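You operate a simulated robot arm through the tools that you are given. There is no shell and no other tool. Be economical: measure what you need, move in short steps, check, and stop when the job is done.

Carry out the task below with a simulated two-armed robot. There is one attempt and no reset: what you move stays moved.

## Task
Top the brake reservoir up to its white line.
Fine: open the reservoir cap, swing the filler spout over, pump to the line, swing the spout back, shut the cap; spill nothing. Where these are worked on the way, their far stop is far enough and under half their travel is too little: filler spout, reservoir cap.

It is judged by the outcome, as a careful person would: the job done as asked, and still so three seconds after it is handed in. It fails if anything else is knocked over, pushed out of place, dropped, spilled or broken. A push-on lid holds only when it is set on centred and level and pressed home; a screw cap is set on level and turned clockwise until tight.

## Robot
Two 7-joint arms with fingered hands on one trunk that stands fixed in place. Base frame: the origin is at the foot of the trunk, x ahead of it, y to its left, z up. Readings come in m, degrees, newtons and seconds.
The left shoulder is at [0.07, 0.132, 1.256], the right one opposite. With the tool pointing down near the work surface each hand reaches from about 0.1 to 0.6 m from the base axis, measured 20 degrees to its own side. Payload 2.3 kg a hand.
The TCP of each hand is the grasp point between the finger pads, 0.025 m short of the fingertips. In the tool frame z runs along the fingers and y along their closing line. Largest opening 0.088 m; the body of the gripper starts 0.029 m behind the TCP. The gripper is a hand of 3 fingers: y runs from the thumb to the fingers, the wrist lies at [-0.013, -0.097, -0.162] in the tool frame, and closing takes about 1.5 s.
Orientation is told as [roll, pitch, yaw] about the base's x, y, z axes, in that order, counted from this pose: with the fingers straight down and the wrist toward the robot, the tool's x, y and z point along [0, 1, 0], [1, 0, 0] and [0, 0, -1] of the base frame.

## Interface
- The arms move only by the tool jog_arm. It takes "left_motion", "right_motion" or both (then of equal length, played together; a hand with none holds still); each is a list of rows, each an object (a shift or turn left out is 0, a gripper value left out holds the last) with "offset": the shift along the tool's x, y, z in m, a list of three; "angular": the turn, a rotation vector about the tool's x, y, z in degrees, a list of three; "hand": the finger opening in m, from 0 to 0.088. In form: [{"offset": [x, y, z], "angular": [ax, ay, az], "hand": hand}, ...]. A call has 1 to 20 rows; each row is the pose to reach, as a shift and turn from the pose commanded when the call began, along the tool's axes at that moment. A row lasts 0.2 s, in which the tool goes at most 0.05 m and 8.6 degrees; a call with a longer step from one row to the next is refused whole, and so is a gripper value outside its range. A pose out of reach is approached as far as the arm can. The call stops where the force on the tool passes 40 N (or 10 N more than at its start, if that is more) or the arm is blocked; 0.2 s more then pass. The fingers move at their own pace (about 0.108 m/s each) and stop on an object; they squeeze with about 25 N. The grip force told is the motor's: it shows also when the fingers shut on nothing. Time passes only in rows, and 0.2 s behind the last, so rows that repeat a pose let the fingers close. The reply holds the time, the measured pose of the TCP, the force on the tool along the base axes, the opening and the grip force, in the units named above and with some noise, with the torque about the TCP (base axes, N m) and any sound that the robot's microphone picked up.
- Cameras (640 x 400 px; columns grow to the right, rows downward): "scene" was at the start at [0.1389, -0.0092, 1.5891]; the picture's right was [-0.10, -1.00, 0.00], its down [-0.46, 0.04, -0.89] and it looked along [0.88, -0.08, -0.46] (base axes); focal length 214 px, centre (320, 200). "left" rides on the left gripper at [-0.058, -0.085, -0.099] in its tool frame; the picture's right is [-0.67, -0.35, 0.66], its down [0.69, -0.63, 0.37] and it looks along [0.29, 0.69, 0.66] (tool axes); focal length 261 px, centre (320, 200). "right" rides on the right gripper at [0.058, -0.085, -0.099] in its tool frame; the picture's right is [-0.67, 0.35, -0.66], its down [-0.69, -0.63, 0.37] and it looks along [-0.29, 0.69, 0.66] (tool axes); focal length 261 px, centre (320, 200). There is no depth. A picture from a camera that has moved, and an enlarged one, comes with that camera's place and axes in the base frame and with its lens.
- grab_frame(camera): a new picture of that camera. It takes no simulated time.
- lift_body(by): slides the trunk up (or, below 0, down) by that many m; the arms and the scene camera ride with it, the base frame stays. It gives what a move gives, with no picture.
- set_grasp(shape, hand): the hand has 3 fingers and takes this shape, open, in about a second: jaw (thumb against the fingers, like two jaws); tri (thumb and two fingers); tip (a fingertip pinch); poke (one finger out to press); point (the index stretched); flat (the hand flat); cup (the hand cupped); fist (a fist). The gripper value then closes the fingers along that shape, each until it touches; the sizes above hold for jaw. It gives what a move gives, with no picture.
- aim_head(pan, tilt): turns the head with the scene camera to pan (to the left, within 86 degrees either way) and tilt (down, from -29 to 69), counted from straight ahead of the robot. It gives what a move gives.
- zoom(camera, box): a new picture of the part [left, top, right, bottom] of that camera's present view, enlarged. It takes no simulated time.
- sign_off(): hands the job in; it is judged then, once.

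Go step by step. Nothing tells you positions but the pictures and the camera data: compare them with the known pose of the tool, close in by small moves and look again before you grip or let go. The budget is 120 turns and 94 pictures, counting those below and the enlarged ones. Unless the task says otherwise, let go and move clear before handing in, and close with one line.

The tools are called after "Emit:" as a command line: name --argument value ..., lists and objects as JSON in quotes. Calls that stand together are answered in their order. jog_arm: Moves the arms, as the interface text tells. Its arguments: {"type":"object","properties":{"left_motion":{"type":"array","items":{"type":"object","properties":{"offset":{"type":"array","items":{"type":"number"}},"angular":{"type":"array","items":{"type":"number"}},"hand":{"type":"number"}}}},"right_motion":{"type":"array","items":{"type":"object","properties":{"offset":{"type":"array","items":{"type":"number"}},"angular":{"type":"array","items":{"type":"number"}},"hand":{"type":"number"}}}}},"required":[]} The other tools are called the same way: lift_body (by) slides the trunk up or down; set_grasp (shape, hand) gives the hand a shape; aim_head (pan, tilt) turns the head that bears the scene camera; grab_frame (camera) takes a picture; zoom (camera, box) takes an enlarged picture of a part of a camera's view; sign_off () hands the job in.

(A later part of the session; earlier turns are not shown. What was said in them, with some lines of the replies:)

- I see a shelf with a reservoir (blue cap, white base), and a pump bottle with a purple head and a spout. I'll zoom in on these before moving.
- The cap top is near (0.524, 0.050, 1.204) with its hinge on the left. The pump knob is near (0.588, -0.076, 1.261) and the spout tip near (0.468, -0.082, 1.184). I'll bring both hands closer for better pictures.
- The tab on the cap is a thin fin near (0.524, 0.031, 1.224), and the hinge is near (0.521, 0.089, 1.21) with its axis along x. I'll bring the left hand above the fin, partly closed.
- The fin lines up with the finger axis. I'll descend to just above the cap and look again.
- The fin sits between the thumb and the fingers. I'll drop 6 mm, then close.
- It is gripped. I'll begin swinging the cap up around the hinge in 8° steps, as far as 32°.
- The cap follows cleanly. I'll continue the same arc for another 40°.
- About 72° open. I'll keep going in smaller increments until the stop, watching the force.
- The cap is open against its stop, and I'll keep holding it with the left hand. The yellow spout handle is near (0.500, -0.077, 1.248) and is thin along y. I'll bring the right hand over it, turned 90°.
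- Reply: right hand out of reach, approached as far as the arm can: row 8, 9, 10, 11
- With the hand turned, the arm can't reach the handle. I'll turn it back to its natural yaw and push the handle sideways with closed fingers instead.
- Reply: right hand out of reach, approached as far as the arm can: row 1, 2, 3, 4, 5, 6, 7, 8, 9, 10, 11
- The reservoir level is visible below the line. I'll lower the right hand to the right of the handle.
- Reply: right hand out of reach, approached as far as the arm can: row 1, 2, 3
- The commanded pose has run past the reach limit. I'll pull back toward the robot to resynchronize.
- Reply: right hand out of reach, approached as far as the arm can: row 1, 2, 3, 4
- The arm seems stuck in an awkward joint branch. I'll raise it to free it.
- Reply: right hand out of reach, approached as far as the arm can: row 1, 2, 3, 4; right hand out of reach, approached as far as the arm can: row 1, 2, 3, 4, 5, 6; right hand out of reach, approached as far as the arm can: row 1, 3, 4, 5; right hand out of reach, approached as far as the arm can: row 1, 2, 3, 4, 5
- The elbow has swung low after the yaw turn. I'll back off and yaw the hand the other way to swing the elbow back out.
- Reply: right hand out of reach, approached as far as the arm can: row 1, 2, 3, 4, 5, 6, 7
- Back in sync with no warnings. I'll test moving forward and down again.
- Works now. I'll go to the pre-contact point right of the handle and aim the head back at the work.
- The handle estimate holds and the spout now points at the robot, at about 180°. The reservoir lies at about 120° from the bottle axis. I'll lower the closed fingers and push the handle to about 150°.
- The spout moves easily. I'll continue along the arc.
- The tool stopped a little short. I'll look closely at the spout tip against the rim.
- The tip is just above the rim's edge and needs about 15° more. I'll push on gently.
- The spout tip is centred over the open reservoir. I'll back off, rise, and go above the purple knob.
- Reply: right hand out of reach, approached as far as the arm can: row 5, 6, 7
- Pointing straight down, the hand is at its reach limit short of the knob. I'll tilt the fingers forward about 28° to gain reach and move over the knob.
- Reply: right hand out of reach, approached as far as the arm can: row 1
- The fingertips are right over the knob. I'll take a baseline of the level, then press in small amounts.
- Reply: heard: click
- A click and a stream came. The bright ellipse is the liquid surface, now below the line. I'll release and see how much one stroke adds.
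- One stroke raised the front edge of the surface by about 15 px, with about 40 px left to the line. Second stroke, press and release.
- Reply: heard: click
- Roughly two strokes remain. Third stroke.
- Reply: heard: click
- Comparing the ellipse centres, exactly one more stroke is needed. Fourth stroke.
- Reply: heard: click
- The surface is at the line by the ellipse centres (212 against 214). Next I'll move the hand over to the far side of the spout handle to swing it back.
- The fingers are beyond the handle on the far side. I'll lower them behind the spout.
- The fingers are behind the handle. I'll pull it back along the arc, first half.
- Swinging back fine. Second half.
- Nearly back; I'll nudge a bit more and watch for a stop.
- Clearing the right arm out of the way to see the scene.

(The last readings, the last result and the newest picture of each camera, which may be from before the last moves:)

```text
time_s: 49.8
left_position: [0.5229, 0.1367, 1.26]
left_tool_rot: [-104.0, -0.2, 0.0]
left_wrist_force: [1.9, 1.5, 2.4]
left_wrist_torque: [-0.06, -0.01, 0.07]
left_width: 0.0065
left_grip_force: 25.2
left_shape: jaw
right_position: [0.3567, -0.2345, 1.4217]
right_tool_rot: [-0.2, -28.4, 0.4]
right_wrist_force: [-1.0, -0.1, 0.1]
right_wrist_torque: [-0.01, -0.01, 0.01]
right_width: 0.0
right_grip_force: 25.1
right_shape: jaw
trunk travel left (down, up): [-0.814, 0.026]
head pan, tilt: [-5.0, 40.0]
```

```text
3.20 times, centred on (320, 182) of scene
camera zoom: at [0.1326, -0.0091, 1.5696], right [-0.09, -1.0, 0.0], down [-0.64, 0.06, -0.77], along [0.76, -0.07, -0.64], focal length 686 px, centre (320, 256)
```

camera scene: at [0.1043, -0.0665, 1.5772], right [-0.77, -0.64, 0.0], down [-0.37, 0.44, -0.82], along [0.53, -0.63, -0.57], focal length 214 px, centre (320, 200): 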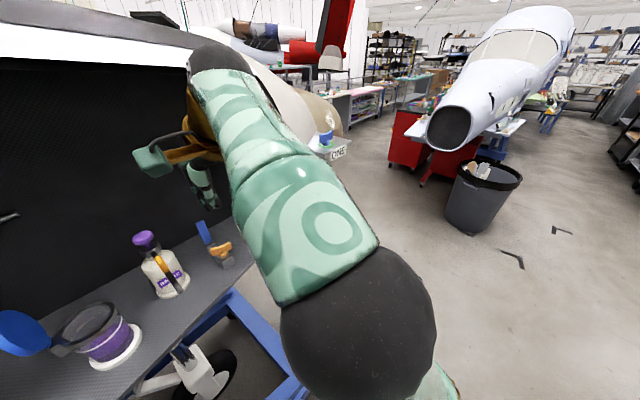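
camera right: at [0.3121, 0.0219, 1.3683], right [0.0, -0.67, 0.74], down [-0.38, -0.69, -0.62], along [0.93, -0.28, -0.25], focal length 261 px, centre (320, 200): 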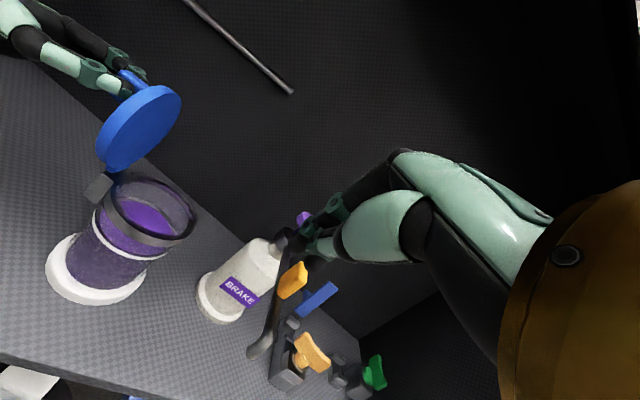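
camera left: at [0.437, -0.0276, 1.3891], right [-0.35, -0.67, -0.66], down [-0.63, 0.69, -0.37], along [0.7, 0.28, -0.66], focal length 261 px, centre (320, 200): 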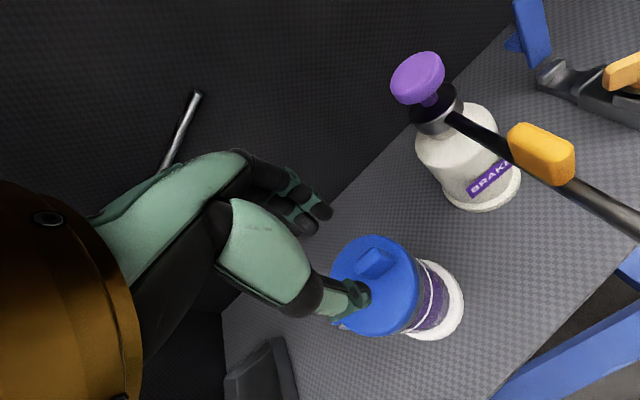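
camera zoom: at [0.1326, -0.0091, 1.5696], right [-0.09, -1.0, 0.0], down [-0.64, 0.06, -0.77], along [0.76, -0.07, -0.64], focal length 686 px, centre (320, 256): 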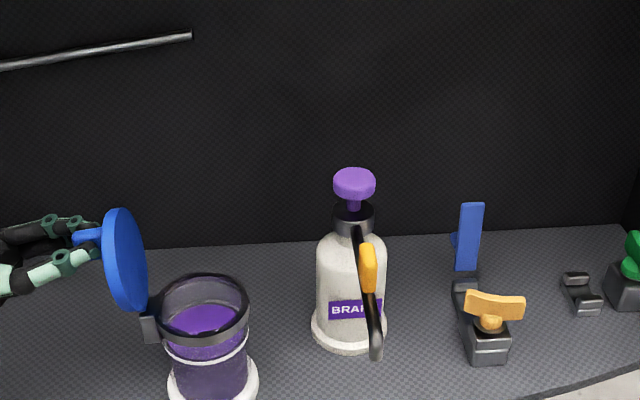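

The spout is back within about 1° of where it started. I'll close the cap by reversing the arc with the left hand, first half.

Emit:
jog_arm --left_motion '[{"offset": [-0.0043, 0, 0.0088], "angular": [0, 8, 0], "hand": 0.0}, {"offset": [-0.0073, 0, 0.0182], "angular": [0, 16, 0], "hand": 0.0}, {"offset": [-0.009, 0, 0.0278], "angular": [0, 24, 0], "hand": 0.0}, {"offset": [-0.0093, 0, 0.0376], "angular": [0, 32, 0], "hand": 0.0}, {"offset": [-0.0082, 0, 0.0474], "angular": [0, 40, 0], "hand": 0.0}, {"offset": [-0.0058, 0, 0.0569], "angular": [0, 48, 0], "hand": 0.0}]'

Emit:
zoom --camera "scene" --box '[240, 120, 400, 245]'

```text
time_s: 51.2
left_position: [0.5229, 0.0859, 1.2774]
left_tool_rot: [-55.8, -0.1, 0.0]
left_wrist_force: [-2.9, 1.5, -6.6]
left_wrist_torque: [0.09, 0.06, -0.01]
left_width: 0.0062
left_grip_force: 25.4
left_shape: jaw
right_position: [0.3578, -0.232, 1.4214]
right_tool_rot: [-0.1, -28.3, 0.5]
right_wrist_force: [0.1, -0.9, -0.3]
right_wrist_torque: [0.02, 0.01, -0.05]
right_width: 0.0004
right_grip_force: 25.3
right_shape: jaw
trunk travel left (down, up): [-0.814, 0.026]
head pan, tilt: [-5.0, 40.0]
```

```text
3.20 times, centred on (320, 182) of scene
camera zoom: at [0.1329, -0.0074, 1.5694], right [-0.09, -1.0, 0.0], down [-0.64, 0.06, -0.77], along [0.76, -0.07, -0.64], focal length 686 px, centre (320, 256)
```

zoom: 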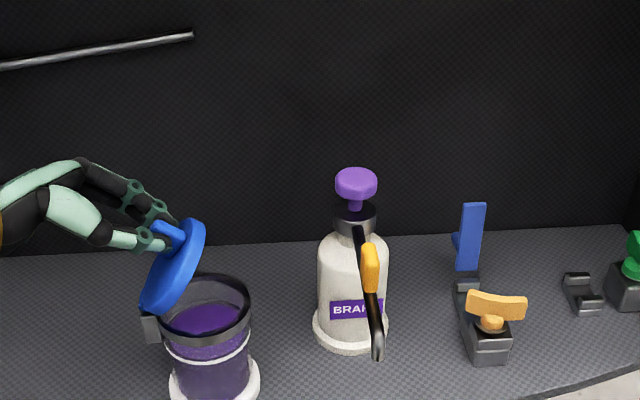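

Closing smoothly. Second half down to shut.

Emit:
jog_arm --left_motion '[{"offset": [-0.0043, 0, 0.0088], "angular": [0, 8, 0], "hand": 0.0}, {"offset": [-0.0073, 0, 0.0182], "angular": [0, 16, 0], "hand": 0.0}, {"offset": [-0.009, 0, 0.0278], "angular": [0, 24, 0], "hand": 0.0}, {"offset": [-0.0093, 0, 0.0376], "angular": [0, 32, 0], "hand": 0.0}, {"offset": [-0.0082, 0, 0.0474], "angular": [0, 40, 0], "hand": 0.0}, {"offset": [-0.0058, 0, 0.0569], "angular": [0, 48, 0], "hand": 0.0}, {"offset": [-0.0021, 0, 0.066], "angular": [0, 56, 0], "hand": 0.0}]'

Emit:
zoom --camera "scene" --box '[240, 140, 360, 245]'

```text
time_s: 52.8
left_position: [0.5231, 0.0288, 1.2438]
left_tool_rot: [0.1, -0.2, 0.0]
left_wrist_force: [-1.4, 2.7, -2.5]
left_wrist_torque: [-0.03, 0.01, 0.03]
left_width: 0.0065
left_grip_force: 24.9
left_shape: jaw
right_position: [0.3577, -0.2305, 1.4235]
right_tool_rot: [0.0, -28.3, 0.5]
right_wrist_force: [0.2, 0.3, -1.1]
right_wrist_torque: [0.02, -0.02, 0.03]
right_width: 0.0
right_grip_force: 25.5
right_shape: jaw
trunk travel left (down, up): [-0.814, 0.026]
head pan, tilt: [-5.0, 40.0]
```

```text
3.81 times, centred on (300, 192) of scene
camera zoom: at [0.1326, -0.0063, 1.5695], right [-0.09, -1.0, 0.0], down [-0.64, 0.06, -0.77], along [0.76, -0.07, -0.64], focal length 817 px, centre (396, 229)
```

zoom: 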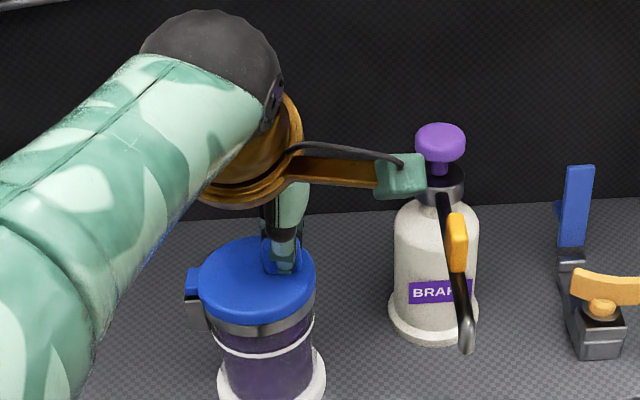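

The cap looks shut. I'll press lightly, open the fingers and lift straight up.

Emit:
jog_arm --left_motion '[{"offset": [0, 0, 0.003], "hand": 0.0}, {"offset": [0, 0, 0.004], "hand": 0.0}]'

Emit:
jog_arm --left_motion '[{"offset": [0, 0, -0.004], "hand": 0.04}, {"offset": [0, 0, -0.004], "hand": 0.04}, {"offset": [0, 0, -0.004], "hand": 0.04}, {"offset": [0, 0, -0.03], "hand": 0.04}, {"offset": [0, 0, -0.07], "hand": 0.04}, {"offset": [0.02, -0.03, -0.1], "hand": 0.04}, {"offset": [0.05, -0.06, -0.13], "hand": 0.04}, {"offset": [0.08, -0.09, -0.13], "hand": 0.04}, {"offset": [0.11, -0.12, -0.13], "hand": 0.04}]'

Emit:
zoom --camera "scene" --box '[240, 140, 360, 245]'

Emit:
zoom --camera "scene" --box '[270, 195, 310, 240]'

```text
time_s: 53.4
left_position: [0.5222, 0.0297, 1.2424]
left_tool_rot: [-0.1, -0.7, 0.1]
left_wrist_force: [3.7, 3.4, 13.9]
left_wrist_torque: [0.02, -0.11, 0.01]
left_width: 0.0066
left_grip_force: 24.9
left_shape: jaw
right_position: [0.3573, -0.2318, 1.4223]
right_tool_rot: [-0.1, -28.3, 0.4]
right_wrist_force: [-0.5, 0.6, 0.3]
right_wrist_torque: [0.0, -0.01, -0.01]
right_width: 0.0
right_grip_force: 25.2
right_shape: jaw
trunk travel left (down, up): [-0.814, 0.026]
head pan, tilt: [-5.0, 40.0]
```

```text
refused: row 7 steps farther than a row can; nothing moved
```

```text
3.81 times, centred on (300, 192) of scene
camera zoom: at [0.1312, -0.0064, 1.5699], right [-0.09, -1.0, 0.0], down [-0.64, 0.06, -0.77], along [0.76, -0.07, -0.64], focal length 817 px, centre (396, 229)
```

zoom: 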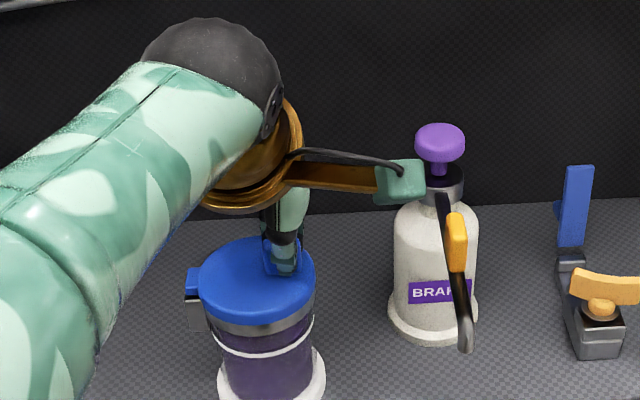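

```text
8.89 times, centred on (290, 218) of scene
camera zoom: at [0.1312, -0.0064, 1.5699], right [-0.09, -1.0, 0.0], down [-0.64, 0.06, -0.77], along [0.76, -0.07, -0.64], focal length 1906 px, centre (587, 44)
```

zoom: 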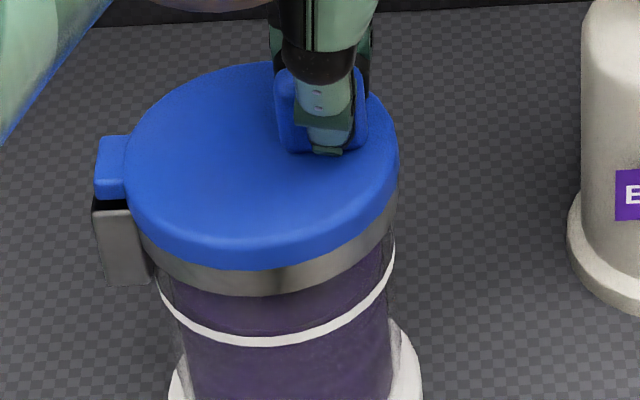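

The cap is seated and pressed, and that retreat was refused for one long step. I'll release and lift with shorter steps.

Emit:
jog_arm --left_motion '[{"offset": [0, 0, -0.003], "hand": 0.0}, {"offset": [0, 0, -0.004], "hand": 0.04}, {"offset": [0, 0, -0.004], "hand": 0.04}, {"offset": [0, 0, -0.004], "hand": 0.04}, {"offset": [0, 0, -0.03], "hand": 0.04}, {"offset": [0, 0, -0.07], "hand": 0.04}, {"offset": [0.015, -0.02, -0.1], "hand": 0.04}, {"offset": [0.04, -0.045, -0.12], "hand": 0.04}, {"offset": [0.065, -0.07, -0.13], "hand": 0.04}, {"offset": [0.09, -0.1, -0.13], "hand": 0.04}, {"offset": [0.12, -0.12, -0.13], "hand": 0.04}]'

Emit:
zoom --camera "scene" --box '[240, 140, 360, 245]'

Emit:
zoom --camera "left" --box '[280, 60, 640, 300]'

```text
time_s: 55.8
left_position: [0.4026, 0.154, 1.3679]
left_tool_rot: [-0.3, -0.3, -0.1]
left_wrist_force: [0.7, 0.5, -0.4]
left_wrist_torque: [-0.02, -0.01, -0.01]
left_width: 0.0398
left_grip_force: 0.0
left_shape: jaw
right_position: [0.3559, -0.2277, 1.423]
right_tool_rot: [-0.3, -28.3, 0.5]
right_wrist_force: [-0.6, 0.0, 0.2]
right_wrist_torque: [-0.02, 0.04, -0.01]
right_width: 0.0002
right_grip_force: 24.8
right_shape: jaw
trunk travel left (down, up): [-0.814, 0.026]
head pan, tilt: [-5.0, 40.0]
```

```text
3.81 times, centred on (300, 192) of scene
camera zoom: at [0.1319, -0.0027, 1.5696], right [-0.09, -1.0, 0.0], down [-0.64, 0.05, -0.77], along [0.76, -0.07, -0.64], focal length 817 px, centre (396, 229)
```

zoom: 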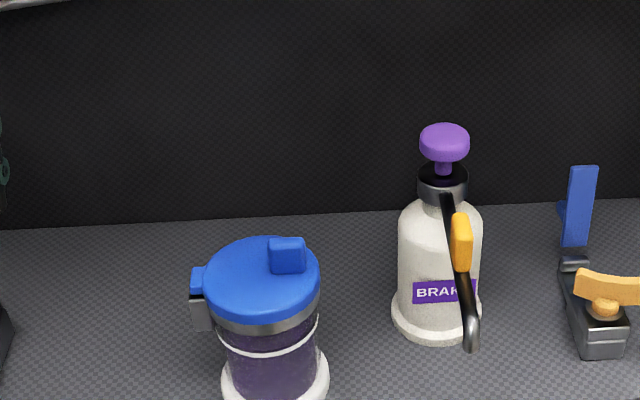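

```text
1.67 times, centred on (460, 180) of left
camera zoom: at [0.3167, 0.0942, 1.4682], right [-0.35, -0.67, -0.65], down [-0.63, 0.68, -0.37], along [0.7, 0.28, -0.66], focal length 434 px, centre (87, 233)
```

zoom: 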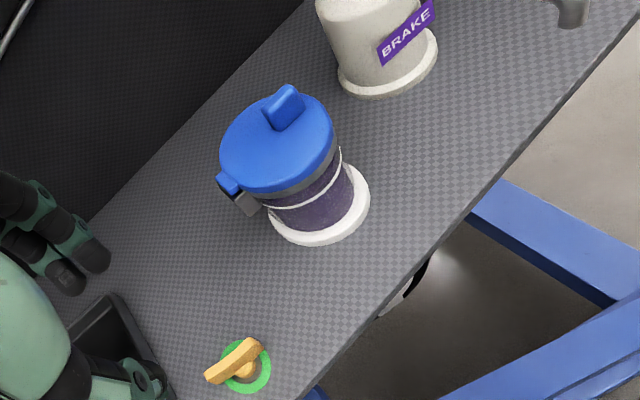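

The cap is shut, the spout is back, nothing was spilled, and both hands are clear. I'm handing it in.

Emit:
sign_off

```text
The job is handed in.
```

The brake reservoir is topped up to its white line, with the spout swung back, the cap shut and no spill seen.
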